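You operate a simulated robot arm through the tools that you are given. There is no shell and no other tool.

The job below is to be done with a simulated robot arm. You get a single attempt, and the scene is never put back.

Task
Line the keeper plate's red line up with the lock's white line and throw the bolt.
Fine: slacken the red keeper knob first, tighten it before you lock with the thumb turn. Where these are worked on the way, their far stop is far enough and under half their travel is too little: keeper knob.

Only the result counts: the job must be done as asked and must still hold three seconds after the hand-in. Knocking over, shifting, dropping, spilling or breaking anything else fails it.

Robot
A 7-joint arm with a two-finger parallel gripper, fixed in place. Base frame: the origin is at the foot of the arm, x ahead of it, y to its left, z up. Lengths are in mm, angles in degrees, forces in N, time in s.
Its first joint turns from -166.0 to 166.0 degrees. Payload 3.43 kg.
Tool frame: the origin (TCP) lies between the finger pads and is the grasp point; the fingertips stand 30 mm ahead of it; z points along the fingers, y is the line along which they close. The gripper opens to 94 mm. The fingers are 28 mm wide and 10 mm thick; the gripper's body (50 by 96 mm) begins 55 mm behind the TCP.
Orientation is told as [roll, pitch, yaw] about the base's x, y, z axes, in that order, counted from this pose: with the fingers straight down and closing along the base's y, the tool's x points along the base's -x, its y along +y and its z along -z.

Tools
- The arm moves only by the tool apply_moves. Its argument "motion" is a list of rows, each a list of 7 numbers: the turn, a rotation vector about the base's x, y, z in units of 60 degrees (1.0 is 60 degrees), then the shift along the base's x, y, z in units of 150 mm (1.0 is 150 mm), then the opening in per cent of the stroke, from 0 (shut) to 100 (fully open). In form: [[ax, ay, az, x, y, z, hand], ...]. A call has 1 to 20 rows; each row is the pose to reach, as a shift and turn from the pose commanded when the call began. A call with a number of a shift or a turn outside -1 to 1 is refused whole. Rows are played at 5 a second. More than 50 mm and 8.6 degrees between two rows, or a gripper value outside its range, and nothing of the call is played. Where a pose cannot be reached the arm comes as near as it can. A force on the tool above 40 N (or 10 N above the force at the start of the call, whichever is more), or a blocked arm, ends the call early, and 0.2 s more pass. Each finger travels about 45 mm/s and halts on what it meets, pressing with about 25 N; the grip force reading is that of the motor and also rises with nothing between the fingers. The clock runs only during rows and for 0.2 s after the last one: add rows that repeat a pose to give the fingers time. It gives the time, the measured TCP pose, the force on the tool (base axes), the opening and the grip force at its end, in the units of the frame above (readings bear some noise), with the torque about the TCP (base axes, N m) and any sound that the robot's microphone picked up.
- Cameras (640 x 400 px; columns grow to the right, rows downward): "scene" is fixed at [221, -499.5, 1516.4]; the picture's right is [0.41, -0.91, 0.00], its down [-0.53, -0.24, -0.81] and it looks along [0.74, 0.33, -0.58] (base axes); focal length 269 px, centre (320, 200). "wrist" rides on the gripper at [76, 14, -102] in the tool frame; the picture's right is [-0.18, 0.98, 0.00], its down [-0.75, -0.14, -0.64] and it looks along [-0.63, -0.12, 0.77] (tool axes); focal length 243 px, centre (320, 200). There is no depth. A picture from a camera that has moved, and an enlarged one, comes with that camera's place and axes in the base frame and with its lens.
- get_image(camera): a new picture of that camera. No time passes.
- raise_lower(by): slides the trunk up (or, below 0, down) by that many mm; the arm rides with it, the base frame stays. It gives what a move gives, with no picture.
- zoom(camera, box): a new picture of the part [left, top, right, bottom] of that camera's present view, enlarged. No time passes.
- job_done(): hands the job in; it is judged then, once.

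Nothing tells you positions but the pictures and the camera data. Unless the task says otherwise, let go and move clear before handing in.

The tools are called after ">>>" as name(argument=value, ...) on one line, values as JSON. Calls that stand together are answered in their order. apply_moves: Moves the arm, as the interface text tells. Its arguments: {"type":"object","properties":{"motion":{"type":"array","items":{"type":"array","items":{"type":"number"}}}},"required":["motion"]} The other tools are called the same way: raise_lower (by) slides the trunk up or down; get_image (camera) takes a picture; zoom (camera, box) takes an enlarged picture of a part of a camera's view; job_done () hands the job in.

At the start:

```text
clock: 0.0
tcp_pos: [505.9, -264.3, 1341.5]
ee_rot: [0.0, 0.0, 0.1]
ft_force: [-0.9, -0.4, 0.7]
wrist_torque: [0.02, -0.01, 0.0]
opening: 93.9
finger_force: 0.1
trunk travel left (down, up): [-375.0, 115.0]
```

scene: 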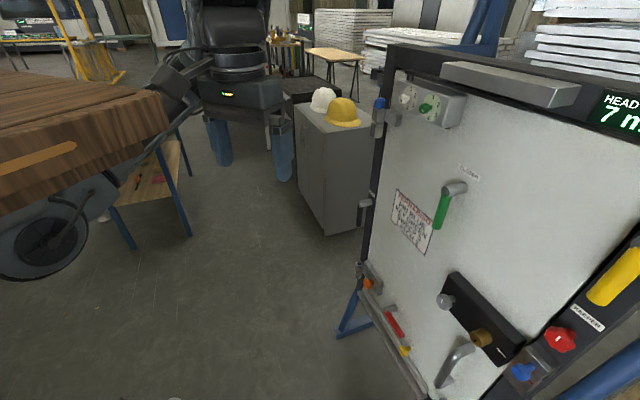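
wrist: 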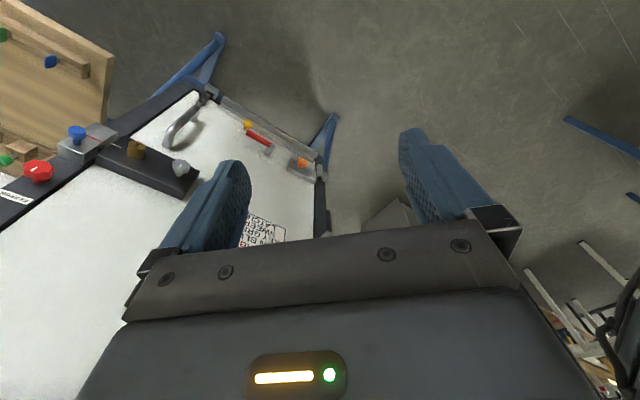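

I see a door panel in a frame with a black lock case (thumb turn in brass, a grey knob, a lever) and, on the frame to its right, a red knob and a blue knob on the keeper plate. I'll take enlarged pictures first to locate them.

>>> zoom(camera="scene", box=[420, 250, 620, 400])

>>> zoom(camera="wrist", box=[0, 80, 220, 220])

>>> zoom(camera="scene", box=[340, 40, 640, 230])

```text
2.67 times, centred on (520, 325) of scene
camera zoom: at [221.0, -499.5, 1516.4], right [0.41, -0.91, 0.0], down [-0.53, -0.24, -0.81], along [0.74, 0.33, -0.58], focal length 718 px, centre (-213, -133)
```

zoom: 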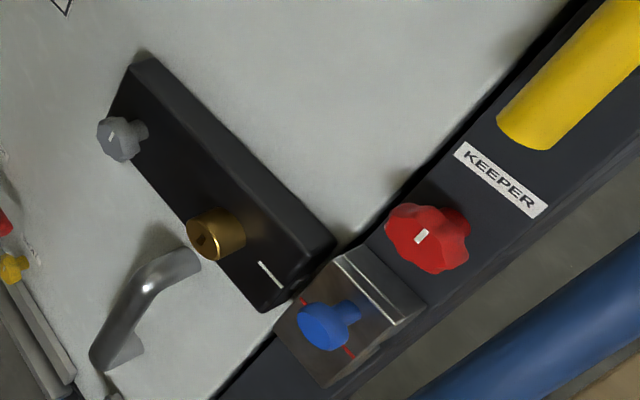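

```text
2.86 times, centred on (110, 150) of wrist
camera zoom: at [430.6, -249.2, 1445.7], right [0.18, 0.98, 0.0], down [0.75, -0.14, 0.64], along [0.63, -0.12, -0.77], focal length 693 px, centre (920, 343)
```

zoom: 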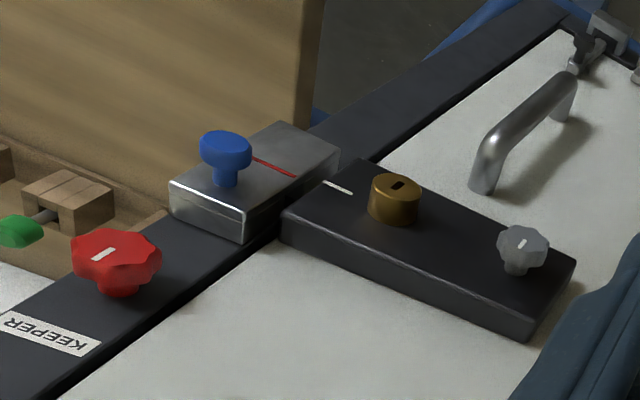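

```text
2.11 times, centred on (490, 135) of scene
camera zoom: at [221.0, -499.5, 1516.4], right [0.41, -0.91, 0.0], down [-0.53, -0.24, -0.81], along [0.74, 0.33, -0.58], focal length 567 px, centre (-38, 337)
```

zoom: 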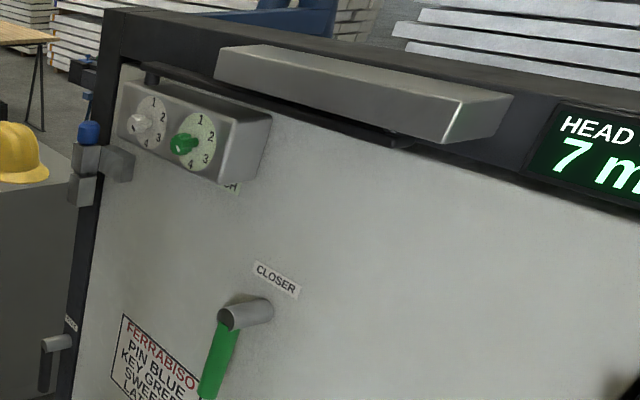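

The door carries a placard and other controls (closer lever, dials, bolts). I'll read the placard and the display before deciding anything.

>>> zoom(camera="scene", box=[380, 180, 450, 260])

>>> zoom(camera="scene", box=[540, 70, 640, 140])

>>> zoom(camera="scene", box=[480, 300, 600, 400])

>>> zoom(camera="scene", box=[340, 240, 460, 380])

>>> zoom(camera="wrist", box=[220, 90, 340, 250])

```text
5.00 times, centred on (415, 220) of scene
camera zoom: at [221.0, -499.5, 1516.4], right [0.41, -0.91, 0.0], down [-0.53, -0.24, -0.81], along [0.74, 0.33, -0.58], focal length 1346 px, centre (-155, 100)
```

zoom: 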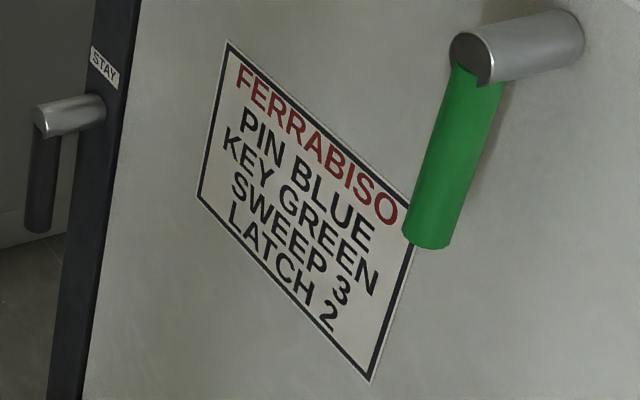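

```text
5.71 times, centred on (590, 105) of scene
camera zoom: at [221.0, -499.5, 1516.4], right [0.41, -0.91, 0.0], down [-0.53, -0.24, -0.81], along [0.74, 0.33, -0.58], focal length 1539 px, centre (-1223, 743)
```

zoom: 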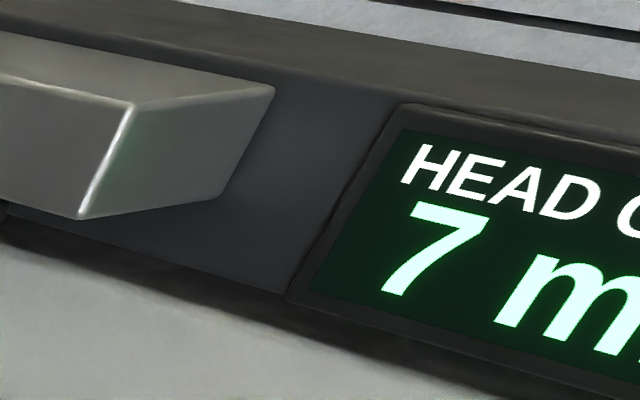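

```text
4.00 times, centred on (540, 350) of scene
camera zoom: at [221.0, -499.5, 1516.4], right [0.41, -0.91, 0.0], down [-0.53, -0.24, -0.81], along [0.74, 0.33, -0.58], focal length 1077 px, centre (-560, -400)
```

zoom: 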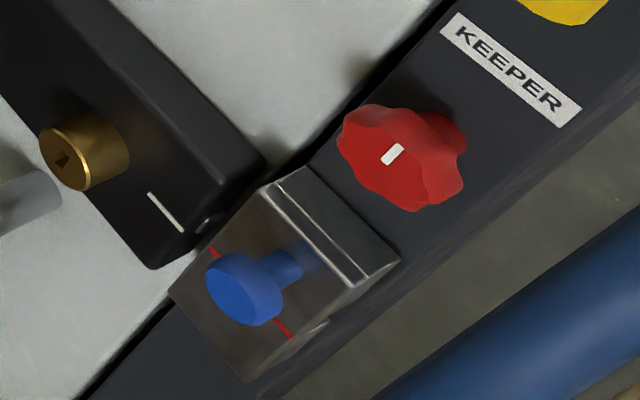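

```text
2.86 times, centred on (400, 310) of scene
camera zoom: at [221.0, -499.5, 1516.4], right [0.41, -0.91, 0.0], down [-0.53, -0.24, -0.81], along [0.74, 0.33, -0.58], focal length 769 px, centre (91, -114)
```

zoom: 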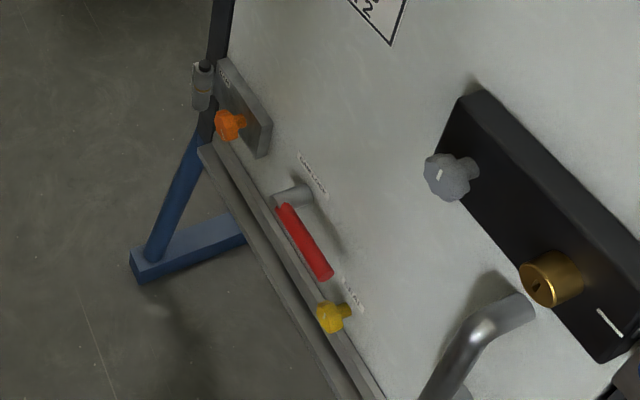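

```text
2.50 times, centred on (280, 170) of wrist
camera zoom: at [430.6, -249.2, 1445.7], right [0.18, 0.98, 0.0], down [0.75, -0.14, 0.64], along [0.63, -0.12, -0.77], focal length 606 px, centre (420, 275)
```

zoom: 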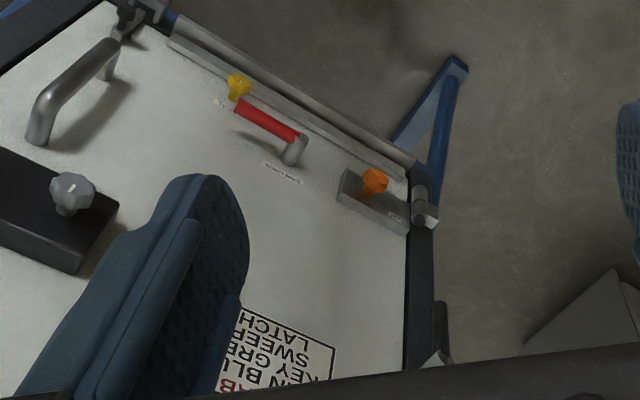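

The lock, keeper and knobs sit on a vertical door about 900 mm out at roughly -45° azimuth: grey thumb turn ≈ (660,-609,981), red knob ≈ (557,-742,1112), blue knob on the keeper ≈ (538,-725,1022). I'll first turn the tool to face the door and move for a better look.

>>> apply_moves(motion=[[0, 0, -0.117, -0.033, -0.117, -0.133, 100], [0, 0, -0.233, -0.067, -0.233, -0.267, 100], [0, 0, -0.35, -0.1, -0.35, -0.4, 100], [0, 0, -0.467, -0.133, -0.467, -0.533, 100], [0, 0, -0.583, -0.167, -0.583, -0.667, 100], [0, 0, -0.7, -0.2, -0.7, -0.8, 100], [0, 0, -0.7, -0.2, -0.7, -0.8, 100]])

```text
clock: 1.6
tcp_pos: [475.9, -370.7, 1221.8]
ee_rot: [0.0, -0.1, -42.1]
ft_force: [-0.2, 0.1, 0.2]
wrist_torque: [-0.05, 0.03, 0.01]
opening: 93.8
finger_force: 0.0
trunk travel left (down, up): [-375.0, 115.0]
```

The yaw worked as expected. Now I tilt the tool 45° toward the door while moving on.

>>> apply_moves(motion=[[-0.084, -0.093, 0, -0.03, -0.117, -0.133, 100], [-0.167, -0.186, 0, -0.06, -0.233, -0.267, 100], [-0.251, -0.279, 0, -0.09, -0.35, -0.4, 100], [-0.335, -0.371, 0, -0.12, -0.467, -0.533, 100], [-0.418, -0.464, 0, -0.15, -0.583, -0.667, 100], [-0.502, -0.557, 0, -0.18, -0.7, -0.8, 100], [-0.502, -0.557, 0, -0.18, -0.7, -0.8, 100]])

>>> get_image(camera="wrist")

>>> get_image(camera="scene")

```text
clock: 3.2
tcp_pos: [447.5, -475.1, 1102.5]
ee_rot: [0.0, -45.1, -42.0]
ft_force: [-0.1, 0.1, 0.0]
wrist_torque: [0.0, 0.0, -0.03]
opening: 93.9
finger_force: 0.0
trunk travel left (down, up): [-375.0, 115.0]
```

```text
taken
camera wrist: at [364.1, -379.2, 1121.9], right [0.75, 0.64, 0.13], down [-0.04, -0.16, 0.99], along [0.66, -0.75, -0.09], focal length 243 px, centre (320, 200)
```

wrist: 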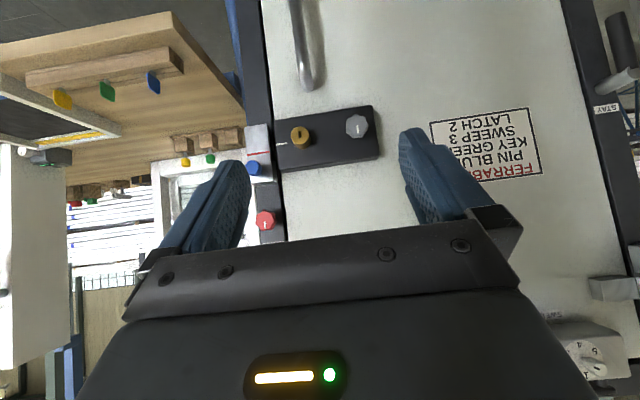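

```text
taken
```

scene: 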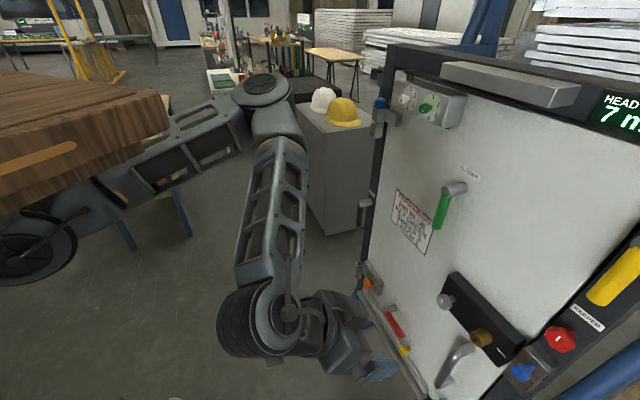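

The camera now faces the door squarely (picture upside down). I'll enlarge the lock and keeper region.

>>> zoom(camera="wrist", box=[230, 90, 390, 190])

>>> zoom(camera="wrist", box=[235, 120, 299, 160])

>>> zoom(camera="wrist", box=[230, 140, 326, 240])

```text
4.00 times, centred on (310, 140) of wrist
camera zoom: at [364.1, -379.2, 1121.9], right [0.75, 0.64, 0.13], down [-0.04, -0.16, 0.99], along [0.66, -0.75, -0.09], focal length 970 px, centre (360, 440)
```

zoom: 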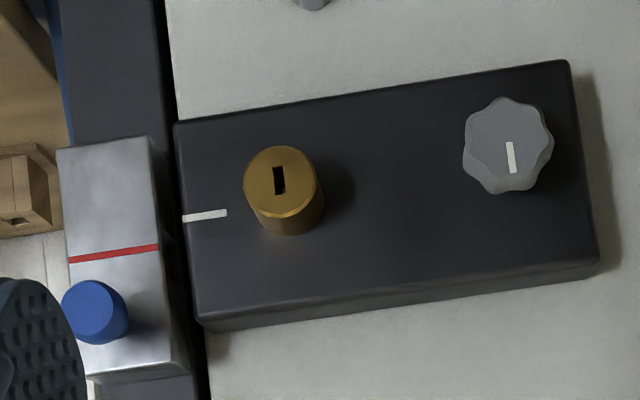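

```text
10.00 times, centred on (267, 140) of wrist
camera zoom: at [364.1, -379.2, 1121.9], right [0.75, 0.64, 0.13], down [-0.04, -0.16, 0.99], along [0.66, -0.75, -0.09], focal length 2426 px, centre (850, 800)
```

zoom: 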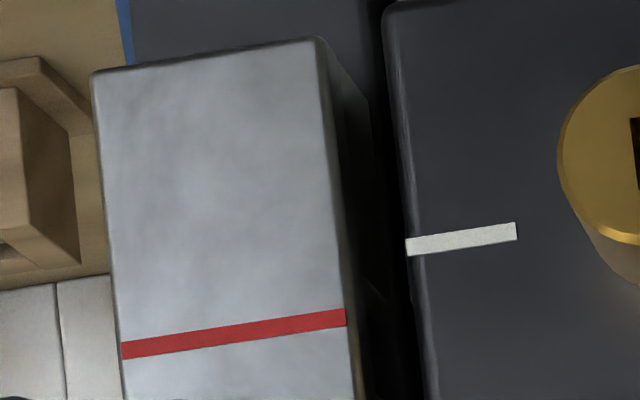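

```text
4.00 times, centred on (278, 190) of wrist
camera zoom: at [364.1, -379.2, 1121.9], right [0.75, 0.64, 0.13], down [-0.04, -0.16, 0.99], along [0.66, -0.75, -0.09], focal length 970 px, centre (488, 240)
```

zoom: 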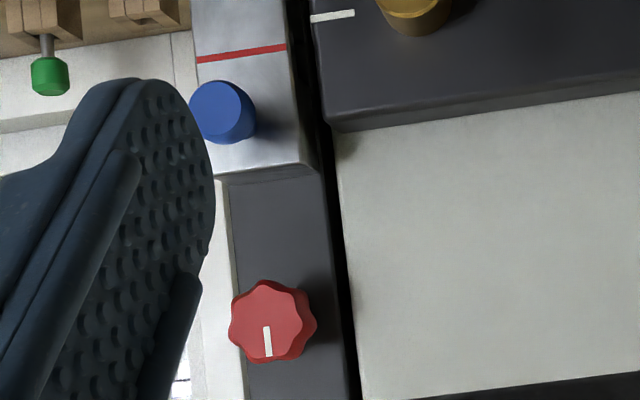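

Red line sits about 10 mm above the white line; the door plane is at exactly 45° (normal toward the arm), red and blue knobs share the same vertical line. Next I square the yaw to -45° and bring the tool level in front of the red knob.

>>> apply_moves(motion=[[0, 0, -0.017, 0.013, -0.167, 0, 100], [0, 0, -0.033, 0.026, -0.333, 0, 100], [0, 0, -0.05, 0.04, -0.5, 0, 100], [0, 0, -0.05, 0.04, -0.5, 0, 100]])

>>> apply_moves(motion=[[-0.088, -0.088, 0, 0.005, -0.1, 0, 100], [-0.177, -0.177, 0, 0.011, -0.2, 0, 100], [-0.265, -0.265, 0, 0.017, -0.3, 0, 100], [-0.354, -0.354, 0, 0.024, -0.4, 0, 100], [-0.442, -0.442, 0, 0.03, -0.5, 0, 100], [-0.53, -0.53, 0, 0.036, -0.627, 0, 100], [-0.53, -0.53, 0, 0.036, -0.627, 0, 100]])

>>> get_image(camera="wrist")

>>> get_image(camera="scene")

```text
clock: 4.2
tcp_pos: [455.4, -549.2, 1102.3]
ee_rot: [0.1, -45.0, -45.0]
ft_force: [0.2, -0.1, -0.3]
wrist_torque: [0.0, 0.02, -0.01]
opening: 93.9
finger_force: 0.1
trunk travel left (down, up): [-375.0, 115.0]
```

```text
clock: 5.8
tcp_pos: [460.4, -642.8, 1102.3]
ee_rot: [-125.1, -90.0, 80.1]
ft_force: [-0.3, 0.6, 0.1]
wrist_torque: [-0.01, 0.04, 0.02]
opening: 94.1
finger_force: 0.1
trunk travel left (down, up): [-375.0, 115.0]
```

```text
taken
camera wrist: at [399.6, -559.6, 1027.2], right [0.7, 0.7, 0.18], down [-0.55, 0.35, 0.75], along [0.46, -0.63, 0.63], focal length 243 px, centre (320, 200)
```

wrist: 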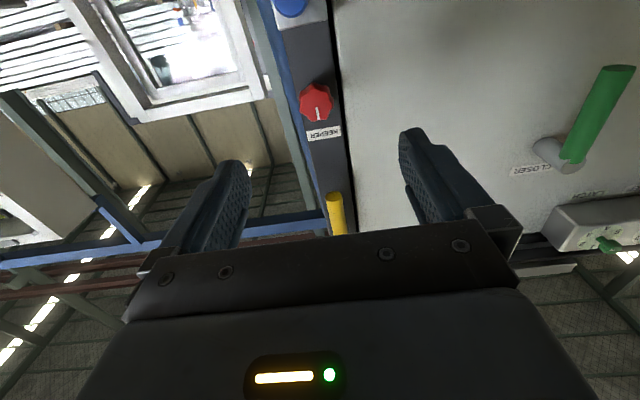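

```text
taken
```

scene: 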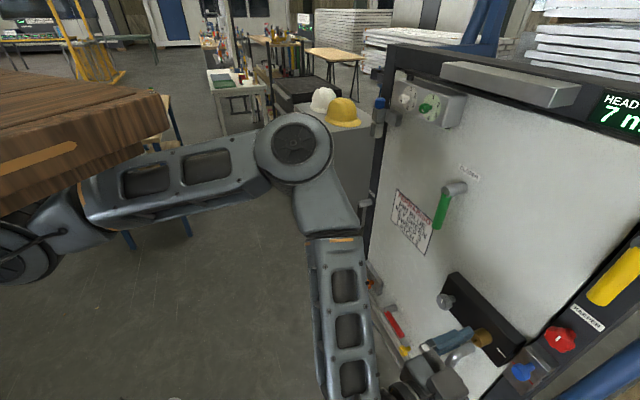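

The tool is level and facing the door. I enlarge the red knob for an accurate position.

>>> zoom(camera="wrist", box=[270, 60, 370, 140])

>>> zoom(camera="scene", box=[380, 300, 540, 400])

```text
5.00 times, centred on (320, 100) of wrist
camera zoom: at [399.6, -559.6, 1027.2], right [0.7, 0.7, 0.18], down [-0.55, 0.35, 0.75], along [0.46, -0.63, 0.63], focal length 1213 px, centre (320, 700)
```

zoom: 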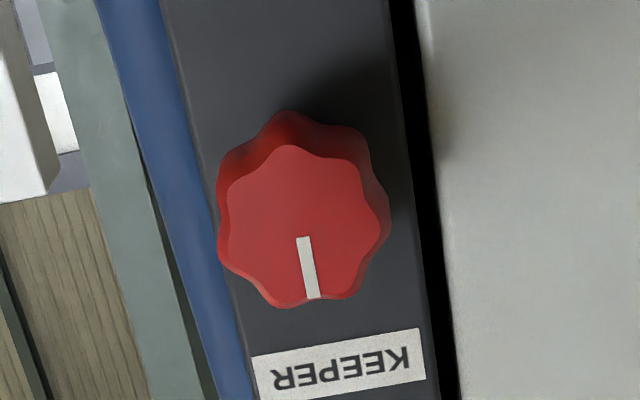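

```text
4.00 times, centred on (460, 350) of scene
camera zoom: at [221.0, -499.5, 1516.4], right [0.41, -0.91, 0.0], down [-0.53, -0.24, -0.81], along [0.74, 0.33, -0.58], focal length 1077 px, centre (-240, -400)
```

zoom: 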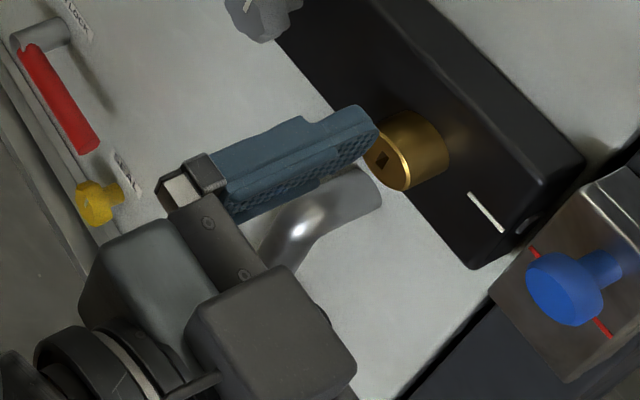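

Red knob centre comes out at about 131 mm off along the door tangent and z ≈ 1106, face about 919 mm out along the door axis. I advance toward it with fingers partly closed and check.

>>> apply_moves(motion=[[0, 0, 0, 0.104, -0.108, 0.014, 90], [0, 0, 0, 0.208, -0.216, 0.027, 80], [0, 0, 0, 0.312, -0.324, 0.027, 70], [0, 0, 0, 0.416, -0.433, 0.027, 70], [0, 0, 0, 0.416, -0.433, 0.027, 70]])

>>> get_image(camera="wrist")

>>> zoom(camera="scene", box=[440, 240, 640, 400])

```text
clock: 7.0
tcp_pos: [521.7, -708.2, 1105.7]
ee_rot: [-8.3, -89.9, -36.8]
ft_force: [-0.2, -0.1, 0.1]
wrist_torque: [0.03, -0.02, 0.02]
opening: 65.8
finger_force: 0.0
trunk travel left (down, up): [-375.0, 115.0]
```

```text
taken
camera wrist: at [460.8, -625.5, 1030.7], right [0.7, 0.69, 0.18], down [-0.55, 0.35, 0.75], along [0.46, -0.63, 0.63], focal length 243 px, centre (320, 200)
```

wrist: 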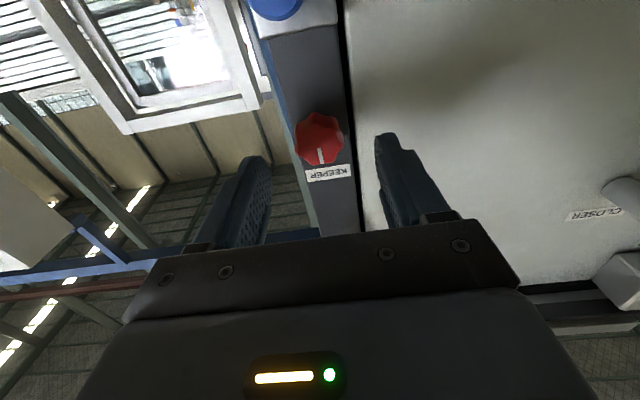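

```text
2.50 times, centred on (540, 320) of scene
camera zoom: at [221.0, -499.5, 1516.4], right [0.41, -0.91, 0.0], down [-0.53, -0.24, -0.81], along [0.74, 0.33, -0.58], focal length 673 px, centre (-230, -100)
```

zoom: 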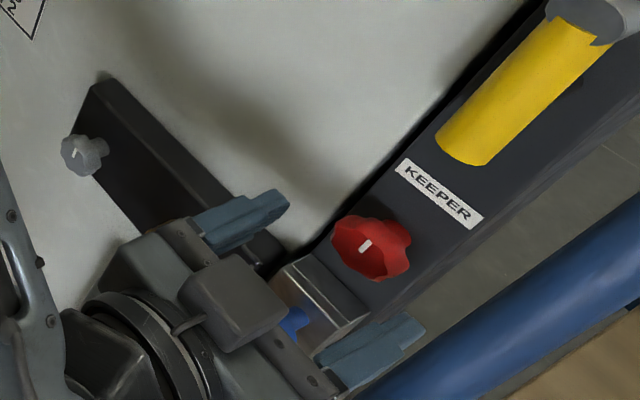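

>>> zoom(camera="wrist", box=[250, 90, 410, 190])

```text
4.00 times, centred on (330, 140) of wrist
camera zoom: at [460.8, -625.5, 1030.7], right [0.7, 0.69, 0.18], down [-0.55, 0.35, 0.75], along [0.46, -0.63, 0.63], focal length 970 px, centre (280, 440)
```

zoom: 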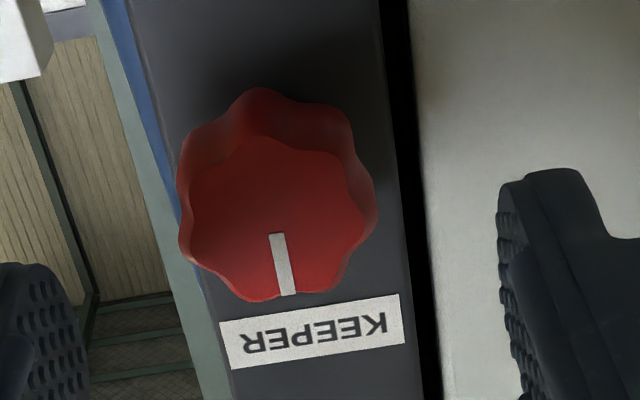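

Alignment is good (knob at z ≈ 1107). I move in to straddle the knob and close the fingers on it.

>>> apply_moves(motion=[[0, 0, 0, 0.06, -0.056, 0.009, 70], [0, 0, 0, 0.12, -0.112, 0.009, 70], [0, 0, 0, 0.1745, -0.168, 0.009, 70], [0, 0, 0, 0.1745, -0.168, 0.009, 70], [0, 0, 0, 0.1745, -0.168, 0.009, 35], [0, 0, 0, 0.1745, -0.168, 0.009, 20], [0, 0, 0, 0.1745, -0.168, 0.009, 10], [0, 0, 0, 0.1745, -0.168, 0.009, 0], [0, 0, 0, 0.1745, -0.168, 0.009, 0]])

>>> zoom(camera="wrist", box=[220, 60, 420, 220])

>>> zoom(camera="scene", box=[440, 240, 640, 400])

```text
clock: 9.0
tcp_pos: [547.7, -734.8, 1106.5]
ee_rot: [-23.1, -89.9, -22.2]
ft_force: [-10.5, -14.1, 1.1]
wrist_torque: [0.1, 0.15, -0.27]
opening: 34.6
finger_force: 44.9
trunk travel left (down, up): [-375.0, 115.0]
```

```text
2.50 times, centred on (320, 140) of wrist
camera zoom: at [486.3, -651.7, 1031.4], right [0.7, 0.69, 0.18], down [-0.55, 0.36, 0.75], along [0.46, -0.63, 0.63], focal length 606 px, centre (320, 350)
```

zoom: 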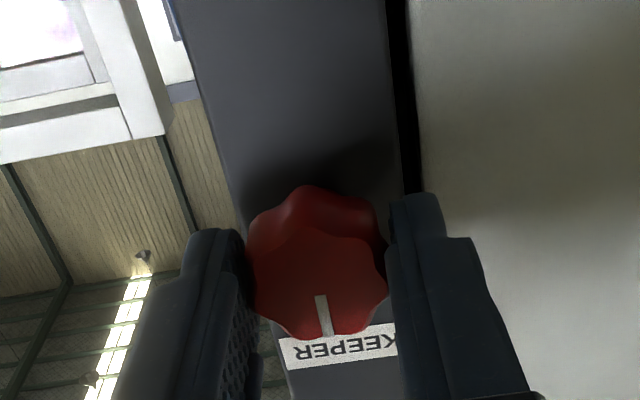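

```text
2.50 times, centred on (540, 320) of scene
camera zoom: at [221.0, -499.5, 1516.4], right [0.41, -0.91, 0.0], down [-0.53, -0.24, -0.81], along [0.74, 0.33, -0.58], focal length 673 px, centre (-230, -100)
```

zoom: 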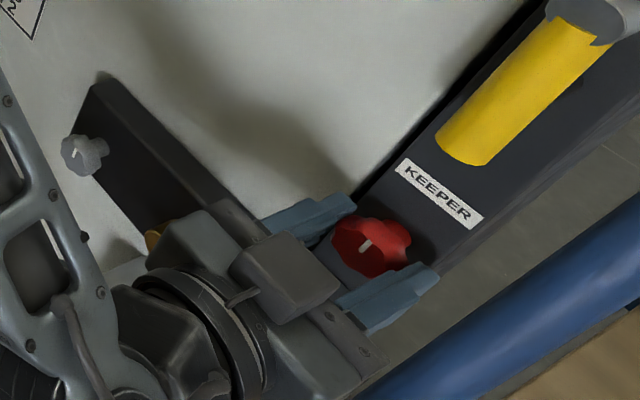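

The knob is held (34.6 mm across) with a sideways load of about 17 N. I ease the tool 1.5 mm sideways to relieve it.

>>> apply_moves(motion=[[0, 0, 0, -0.004, -0.004, 0, 0], [0, 0, 0, -0.007, -0.007, 0, 0], [0, 0, 0, -0.007, -0.007, 0, 0]])

```text
clock: 9.8
tcp_pos: [548.0, -734.5, 1105.8]
ee_rot: [3.2, -89.9, -48.4]
ft_force: [-10.3, -14.0, -3.5]
wrist_torque: [-0.58, -0.55, -0.41]
opening: 34.8
finger_force: 45.0
trunk travel left (down, up): [-375.0, 115.0]
```

The load stays similar, still well below the limit, so I try turning the knob counter-clockwise (slackening) by 20° and watch the torque.

>>> apply_moves(motion=[[-0.047, 0.047, 0, 0, 0, 0, 0], [-0.094, 0.094, 0, 0, 0, 0, 0], [-0.141, 0.141, 0, 0, 0, 0, 0], [-0.189, 0.189, 0, 0, 0, 0, 0], [-0.236, 0.236, 0, 0, 0, 0, 0], [-0.236, 0.236, 0, 0, 0, 0, 0]])

>>> zoom(camera="wrist", box=[220, 60, 420, 220])

>>> zoom(camera="scene", box=[500, 280, 620, 380])

```text
clock: 11.2
tcp_pos: [547.9, -734.7, 1106.9]
ee_rot: [-89.5, -69.9, 44.6]
ft_force: [-8.5, -14.2, -13.5]
wrist_torque: [-0.14, -0.1, -0.17]
opening: 35.0
finger_force: 45.3
trunk travel left (down, up): [-375.0, 115.0]
```

```text
2.50 times, centred on (320, 140) of wrist
camera zoom: at [467.2, -670.4, 1031.3], right [0.7, 0.7, -0.16], down [-0.36, 0.54, 0.76], along [0.62, -0.47, 0.63], focal length 606 px, centre (320, 350)
```

zoom: 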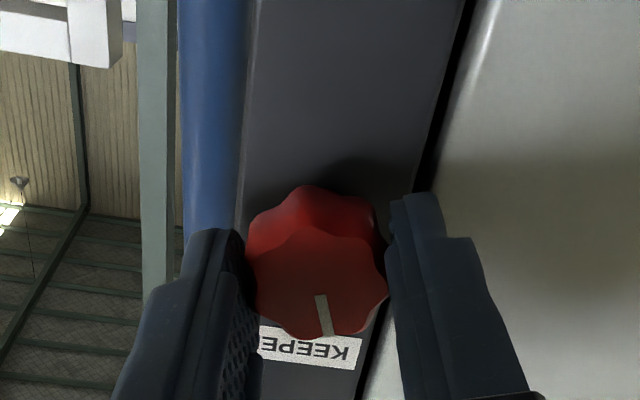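

```text
4.00 times, centred on (560, 330) of scene
camera zoom: at [221.0, -499.5, 1516.4], right [0.41, -0.91, 0.0], down [-0.53, -0.24, -0.81], along [0.74, 0.33, -0.58], focal length 1077 px, centre (-640, -320)
```

zoom: 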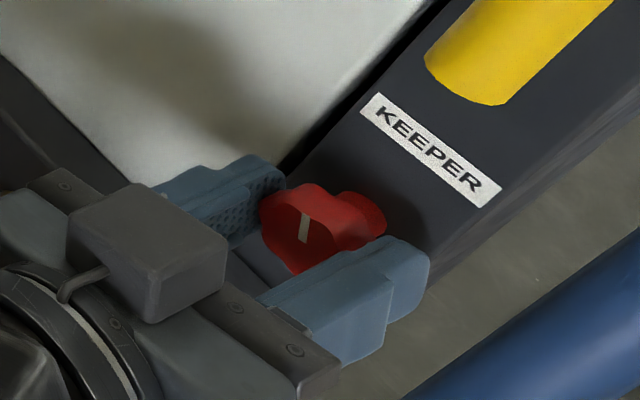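

The knob turns with the gripper. I continue counter-clockwise by another 40°.

>>> apply_moves(motion=[[-0.059, 0.059, 0, 0, 0, 0, 0], [-0.118, 0.118, 0, 0, 0, 0, 0], [-0.177, 0.177, 0, 0, 0, 0, 0], [-0.236, 0.236, 0, 0, 0, 0, 0], [-0.295, 0.295, 0, 0, 0, 0, 0], [-0.354, 0.354, 0, 0, 0, 0, 0], [-0.412, 0.412, 0, 0, 0, 0, 0], [-0.471, 0.471, 0, 0, 0, 0, 0], [-0.471, 0.471, 0, 0, 0, 0, 0]])

>>> zoom(camera="wrist", box=[220, 60, 420, 220])

>>> zoom(camera="scene", box=[440, 240, 640, 400])

```text
clock: 13.2
tcp_pos: [547.4, -734.2, 1105.5]
ee_rot: [-89.9, -30.0, 45.1]
ft_force: [0.4, 0.2, -26.8]
wrist_torque: [0.07, 0.02, 0.32]
opening: 34.7
finger_force: 45.0
trunk travel left (down, up): [-375.0, 115.0]
```

```text
2.50 times, centred on (320, 140) of wrist
camera zoom: at [435.2, -702.6, 1056.6], right [0.46, 0.46, -0.76], down [-0.04, 0.86, 0.5], along [0.89, -0.2, 0.42], focal length 606 px, centre (320, 350)
```

zoom: 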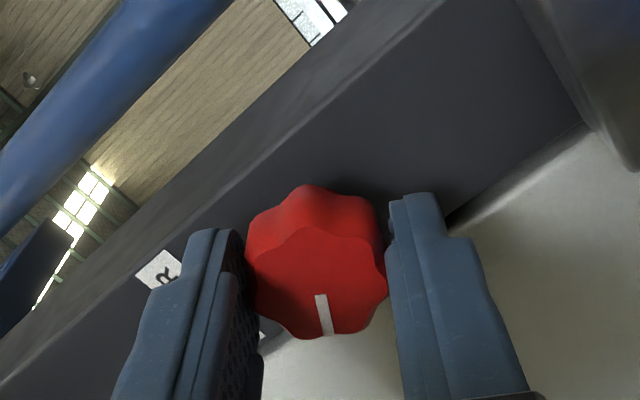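

```text
2.50 times, centred on (540, 320) of scene
camera zoom: at [221.0, -499.5, 1516.4], right [0.41, -0.91, 0.0], down [-0.53, -0.24, -0.81], along [0.74, 0.33, -0.58], focal length 673 px, centre (-230, -100)
```

zoom: 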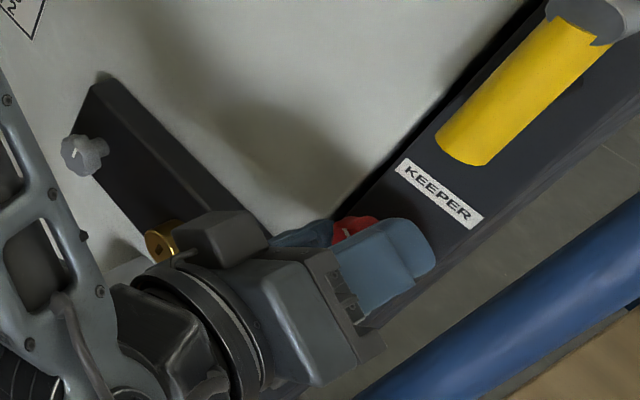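

No slip so far, 60° turned; the load is now about 27 N downward, so the knob's axis is a bit below my tool axis. I shift the tool down 2 mm to relieve it.

>>> apply_moves(motion=[[0, 0, 0, 0, 0, -0.007, 0], [0, 0, 0, 0, 0, -0.013, 0], [0, 0, 0, 0, 0, -0.013, 0]])

```text
clock: 14.0
tcp_pos: [548.5, -734.1, 1106.1]
ee_rot: [-90.0, -30.0, 45.1]
ft_force: [4.0, 4.2, -14.2]
wrist_torque: [0.71, 0.68, -0.8]
opening: 34.8
finger_force: 45.8
trunk travel left (down, up): [-375.0, 115.0]
```

That relieved it. I continue turning counter-clockwise by another 30°.

>>> apply_moves(motion=[[-0.059, 0.059, 0, 0, 0, -0.005, 0], [-0.118, 0.118, 0, 0, 0, -0.007, 0], [-0.177, 0.177, 0, 0, 0, -0.007, 0], [-0.236, 0.236, 0, 0, 0, -0.007, 0], [-0.295, 0.295, 0, 0, 0, -0.007, 0], [-0.354, 0.354, 0, 0, 0, -0.007, 0], [-0.354, 0.354, 0, 0, 0, -0.007, 0]])

>>> zoom(camera="wrist", box=[220, 60, 420, 220])

>>> zoom(camera="scene", box=[440, 240, 640, 400])

```text
clock: 15.6
tcp_pos: [548.4, -734.3, 1105.5]
ee_rot: [-90.1, 0.1, 45.1]
ft_force: [7.4, 13.6, -2.8]
wrist_torque: [0.09, 0.05, 0.8]
opening: 34.5
finger_force: 45.0
trunk travel left (down, up): [-375.0, 115.0]
```

```text
2.50 times, centred on (320, 140) of wrist
camera zoom: at [423.2, -714.9, 1091.5], right [0.13, 0.13, -0.98], down [0.08, 0.99, 0.14], along [0.99, -0.09, 0.12], focal length 606 px, centre (320, 350)
```

zoom: 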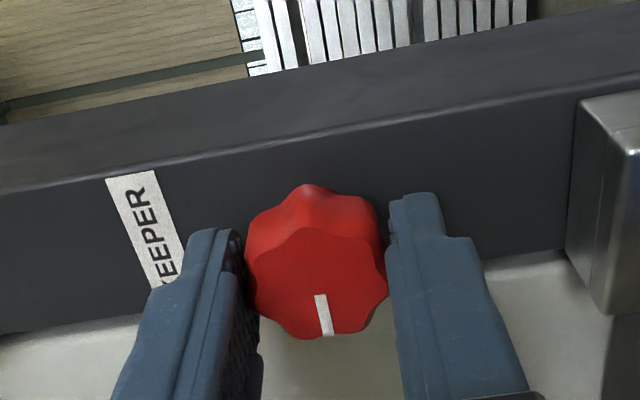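

```text
2.50 times, centred on (540, 320) of scene
camera zoom: at [221.0, -499.5, 1516.4], right [0.41, -0.91, 0.0], down [-0.53, -0.24, -0.81], along [0.74, 0.33, -0.58], focal length 673 px, centre (-230, -100)
```

zoom: 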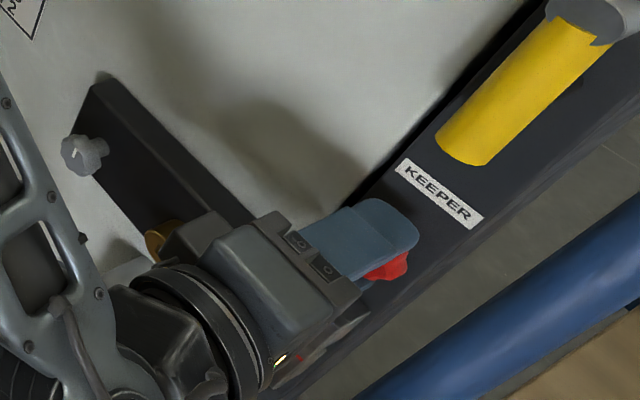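

90° turned with no stop yet and the mark has not slipped in the fingers. I continue another 40°, easing sideways.

>>> apply_moves(motion=[[-0.059, 0.059, 0, 0.005, 0.005, 0, 0], [-0.118, 0.118, 0, 0.007, 0.007, 0, 0], [-0.177, 0.177, 0, 0.007, 0.007, 0, 0], [-0.236, 0.236, 0, 0.007, 0.007, 0, 0], [-0.295, 0.295, 0, 0.007, 0.007, 0, 0], [-0.354, 0.354, 0, 0.007, 0.007, 0, 0], [-0.412, 0.412, 0, 0.007, 0.007, 0, 0], [-0.471, 0.471, 0, 0.007, 0.007, 0, 0], [-0.471, 0.471, 0, 0.007, 0.007, 0, 0]])

>>> zoom(camera="wrist", box=[220, 60, 420, 220])

>>> zoom(camera="scene", box=[440, 240, 640, 400])

```text
clock: 17.6
tcp_pos: [548.6, -734.0, 1104.4]
ee_rot: [-90.0, 40.2, 44.9]
ft_force: [-1.8, -3.4, -4.9]
wrist_torque: [0.13, -0.15, -0.18]
opening: 34.3
finger_force: 45.2
trunk travel left (down, up): [-375.0, 115.0]
```

```text
2.50 times, centred on (320, 140) of wrist
camera zoom: at [428.8, -708.4, 1143.0], right [-0.35, -0.35, -0.87], down [0.02, 0.93, -0.38], along [0.94, -0.15, -0.32], focal length 606 px, centre (320, 350)
```

zoom: 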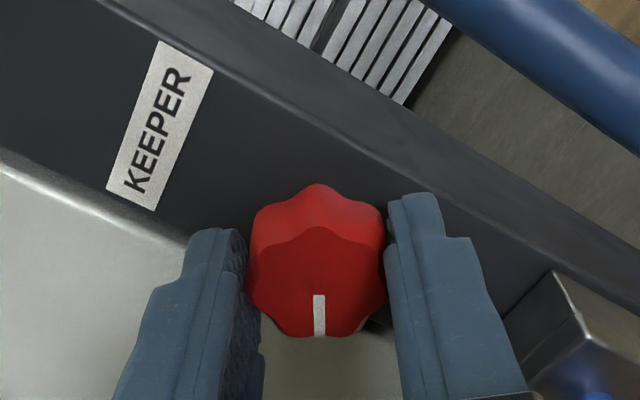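

```text
2.50 times, centred on (540, 320) of scene
camera zoom: at [221.0, -499.5, 1516.4], right [0.41, -0.91, 0.0], down [-0.53, -0.24, -0.81], along [0.74, 0.33, -0.58], focal length 673 px, centre (-230, -100)
```

zoom: 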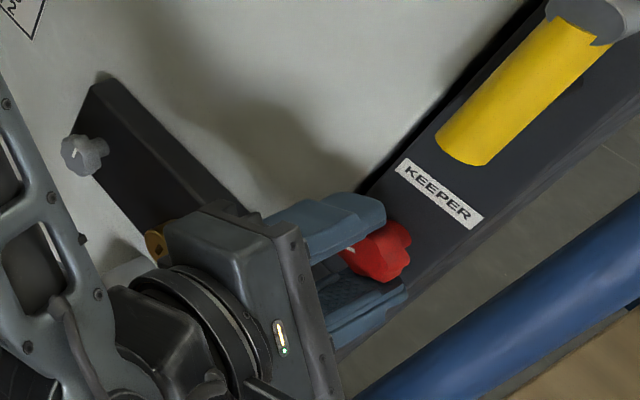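

The mark has shifted slightly within the fingers, so the knob may be near its stop. I try another 15° to confirm.

>>> apply_moves(motion=[[-0.059, 0.059, 0, 0, 0, 0, 0], [-0.118, 0.118, 0, 0, 0, 0, 0], [-0.177, 0.177, 0, 0, 0, 0, 0], [-0.177, 0.177, 0, 0, 0, 0, 0]])

>>> zoom(camera="wrist", box=[220, 60, 420, 220])

```text
clock: 18.6
tcp_pos: [549.0, -734.6, 1104.4]
ee_rot: [-89.9, 55.1, 45.0]
ft_force: [-7.6, -2.3, -11.4]
wrist_torque: [0.39, -0.29, -0.14]
opening: 34.8
finger_force: 45.5
trunk travel left (down, up): [-375.0, 115.0]
```

```text
2.50 times, centred on (320, 140) of wrist
camera zoom: at [437.6, -700.4, 1159.1], right [-0.5, -0.49, -0.71], down [-0.07, 0.84, -0.54], along [0.87, -0.22, -0.45], focal length 606 px, centre (320, 350)
```

zoom: 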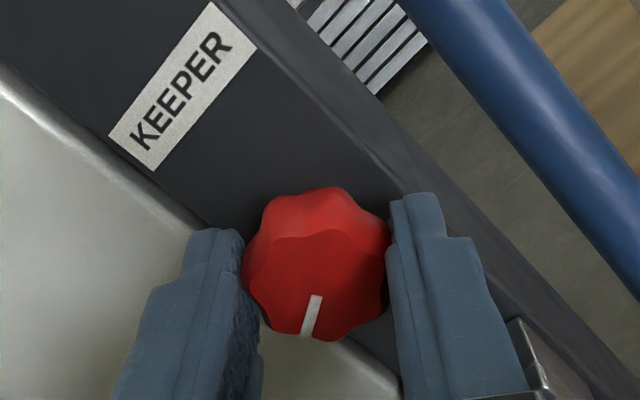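

The knob now slips in the fingers with about 0.5 N·m, so it is at its slack stop (roughly 120° turned). I release it and back off.

>>> apply_moves(motion=[[0, 0, 0, 0, 0, 0, 40], [0, 0, 0, 0, 0, 0, 70], [0, 0, 0, 0, 0, 0, 70], [0, 0, 0, -0.07, 0.07, 0, 70], [0, 0, 0, -0.15, 0.15, 0, 70], [0, 0, 0, -0.283, 0.283, 0, 70], [0, 0, 0, -0.4, 0.4, 0, 70], [0, 0, 0, -0.4, 0.4, 0, 70]])

>>> get_image(camera="wrist")

>>> zoom(camera="scene", box=[480, 280, 620, 400])

```text
clock: 20.4
tcp_pos: [487.8, -672.3, 1105.4]
ee_rot: [-90.0, 55.0, 45.0]
ft_force: [-0.3, -0.1, 0.1]
wrist_torque: [0.01, 0.0, -0.01]
opening: 66.0
finger_force: 0.2
trunk travel left (down, up): [-375.0, 115.0]
```

```text
taken
camera wrist: at [377.5, -638.1, 1160.6], right [-0.49, -0.5, -0.71], down [-0.07, 0.84, -0.54], along [0.87, -0.22, -0.45], focal length 243 px, centre (320, 200)
```

wrist: 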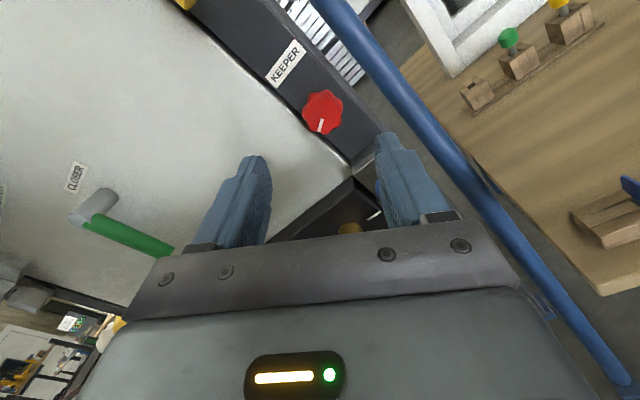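

```text
3.33 times, centred on (550, 340) of scene
camera zoom: at [221.0, -499.5, 1516.4], right [0.41, -0.91, 0.0], down [-0.53, -0.24, -0.81], along [0.74, 0.33, -0.58], focal length 898 px, centre (-447, -267)
```

zoom: 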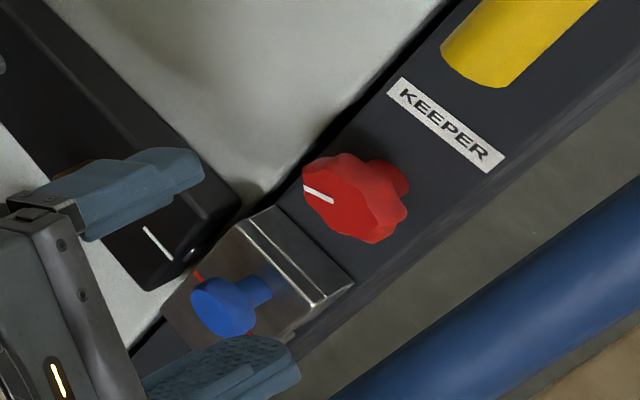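

The red mark now points left-and-down, so the keeper is slackened. Next I turn the tool so the fingers close vertically and go in front of the blue keeper handle.

>>> apply_moves(motion=[[0.093, -0.093, 0, -0.057, 0.038, -0.08, 70], [0.185, -0.185, 0, -0.057, 0.038, -0.16, 70], [0.278, -0.278, 0, -0.057, 0.038, -0.24, 70], [0.37, -0.37, 0, -0.057, 0.038, -0.32, 70], [0.463, -0.463, 0, -0.057, 0.038, -0.4, 65], [0.556, -0.556, 0, -0.057, 0.038, -0.48, 60], [0.648, -0.648, 0, -0.057, 0.038, -0.556, 60], [0.648, -0.648, 0, -0.057, 0.038, -0.556, 60]])

>>> get_image(camera="wrist")

>>> zoom(camera="scene", box=[480, 280, 620, 400])

```text
clock: 22.2
tcp_pos: [481.0, -668.2, 1021.1]
ee_rot: [-90.0, 0.0, 45.0]
ft_force: [-0.4, 0.1, 0.8]
wrist_torque: [-0.01, 0.0, 0.02]
opening: 56.5
finger_force: 0.1
trunk travel left (down, up): [-375.0, 115.0]
```

```text
taken
camera wrist: at [354.6, -648.4, 1008.0], right [0.13, 0.13, -0.98], down [0.08, 0.99, 0.14], along [0.99, -0.1, 0.12], focal length 243 px, centre (320, 200)
```

wrist: 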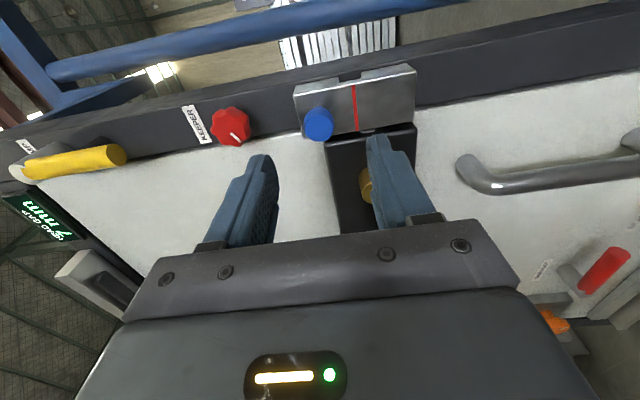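

```text
3.33 times, centred on (550, 340) of scene
camera zoom: at [221.0, -499.5, 1516.4], right [0.41, -0.91, 0.0], down [-0.53, -0.24, -0.81], along [0.74, 0.33, -0.58], focal length 898 px, centre (-447, -267)
```

zoom: 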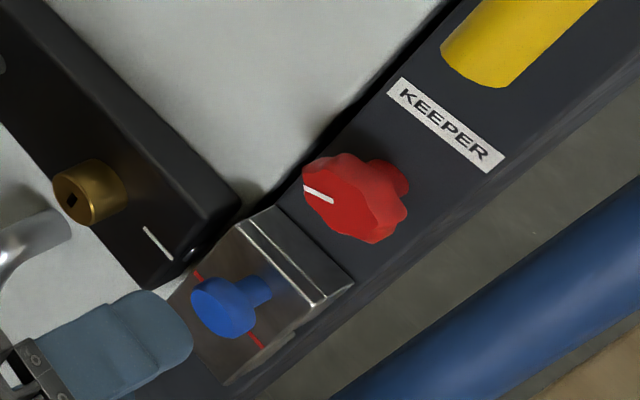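

>>> zoom(camera="wrist", box=[270, 60, 430, 160])

>>> zoom(camera="wrist", box=[330, 80, 394, 144])

```text
4.00 times, centred on (350, 110) of wrist
camera zoom: at [354.6, -648.4, 1008.0], right [0.13, 0.13, -0.98], down [0.08, 0.99, 0.14], along [0.99, -0.1, 0.12], focal length 970 px, centre (200, 560)
```

zoom: 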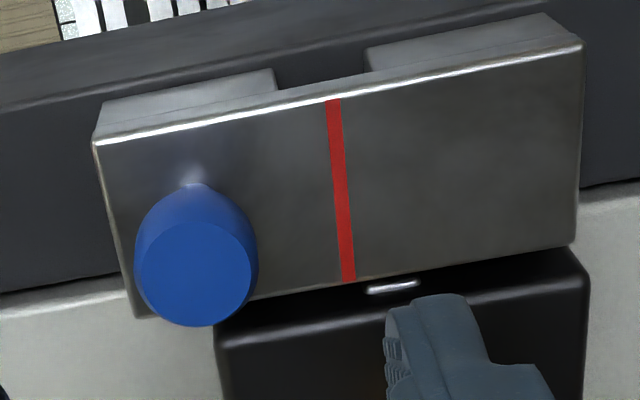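

```text
6.25 times, centred on (362, 112) of wrist
camera zoom: at [354.6, -648.4, 1008.0], right [0.13, 0.13, -0.98], down [0.08, 0.99, 0.14], along [0.99, -0.1, 0.12], focal length 1516 px, centre (58, 750)
```

zoom: 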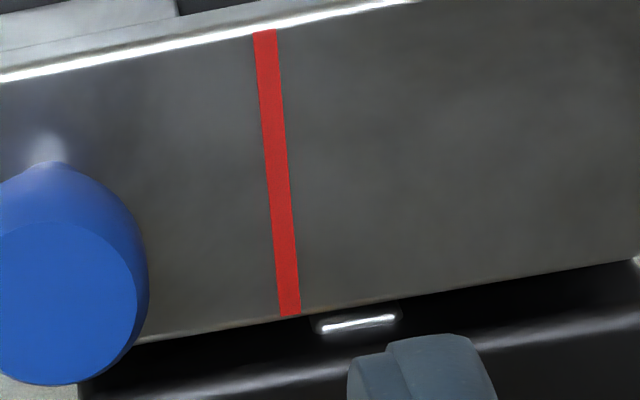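

Blue handle centre is at z ≈ 1023 and about 131 mm along the tangent; red line z ≈ 992 against white ≈ 980.5. I move in to straddle the blue handle from above and below and close.

>>> apply_moves(motion=[[0, 0, 0, 0.08, -0.076, 0.013, 60], [0, 0, 0, 0.16, -0.152, 0.013, 60], [0, 0, 0, 0.24, -0.23, 0.013, 60], [0, 0, 0, 0.29, -0.279, 0.013, 60], [0, 0, 0, 0.329, -0.316, 0.013, 60], [0, 0, 0, 0.329, -0.316, 0.013, 60]])

>>> get_image(camera="wrist")

>>> zoom(camera="scene", box=[480, 280, 620, 400])

```text
clock: 23.6
tcp_pos: [529.2, -716.8, 1022.4]
ee_rot: [-90.0, 0.1, 45.0]
ft_force: [0.1, -0.1, 0.7]
wrist_torque: [-0.01, 0.0, -0.01]
opening: 56.5
finger_force: 0.1
trunk travel left (down, up): [-375.0, 115.0]
```

```text
taken
camera wrist: at [404.0, -696.4, 1009.2], right [0.13, 0.13, -0.98], down [0.08, 0.99, 0.14], along [0.99, -0.1, 0.12], focal length 243 px, centre (320, 200)
```

wrist: 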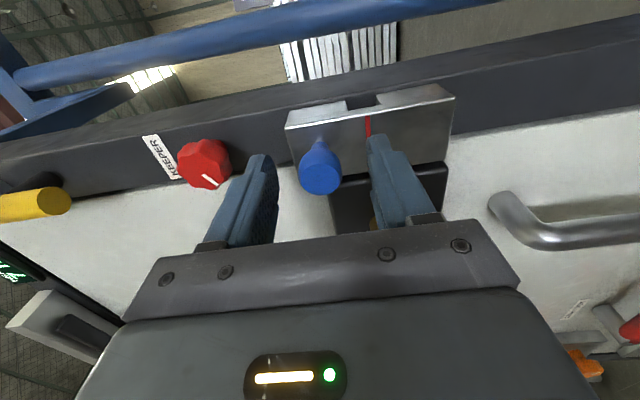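

```text
3.33 times, centred on (550, 340) of scene
camera zoom: at [221.0, -499.5, 1516.4], right [0.41, -0.91, 0.0], down [-0.53, -0.24, -0.81], along [0.74, 0.33, -0.58], focal length 898 px, centre (-447, -267)
```

zoom: 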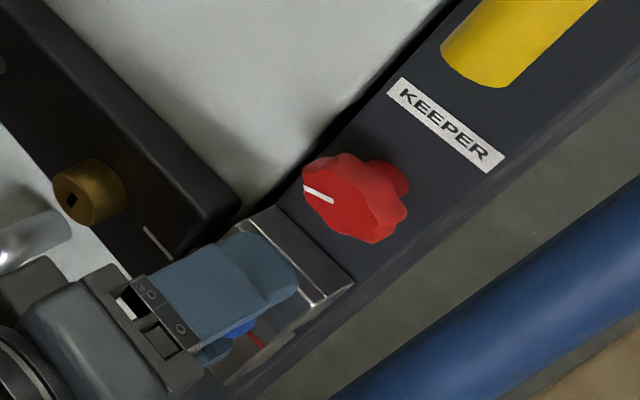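

>>> apply_moves(motion=[[0, 0, 0, 0, 0, 0, 40], [0, 0, 0, 0, 0, 0, 25], [0, 0, 0, 0, 0, 0, 15], [0, 0, 0, 0, 0, 0, 0], [0, 0, 0, 0, 0, 0, 0]])

>>> zoom(camera="wrist", box=[240, 60, 440, 220])

>>> zoom(camera="scene", box=[480, 280, 620, 400])

```text
clock: 24.8
tcp_pos: [529.1, -714.4, 1022.8]
ee_rot: [-90.0, -0.1, 45.0]
ft_force: [0.7, 0.4, -3.3]
wrist_torque: [0.05, -0.09, -0.16]
opening: 24.9
finger_force: 44.9
trunk travel left (down, up): [-375.0, 115.0]
```

```text
2.50 times, centred on (340, 140) of wrist
camera zoom: at [404.0, -696.3, 1009.0], right [0.13, 0.13, -0.98], down [0.08, 0.99, 0.14], along [0.99, -0.1, 0.12], focal length 606 px, centre (270, 350)
```

zoom: 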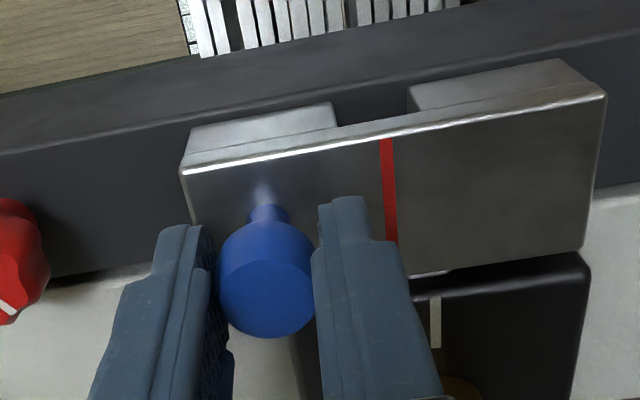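

```text
3.33 times, centred on (550, 340) of scene
camera zoom: at [221.0, -499.5, 1516.4], right [0.41, -0.91, 0.0], down [-0.53, -0.24, -0.81], along [0.74, 0.33, -0.58], focal length 898 px, centre (-447, -267)
```

zoom: 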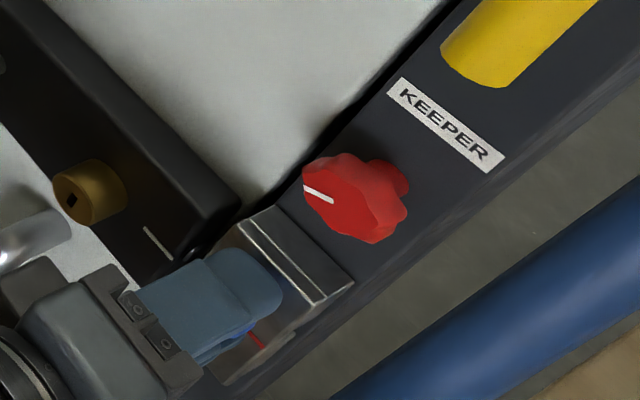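

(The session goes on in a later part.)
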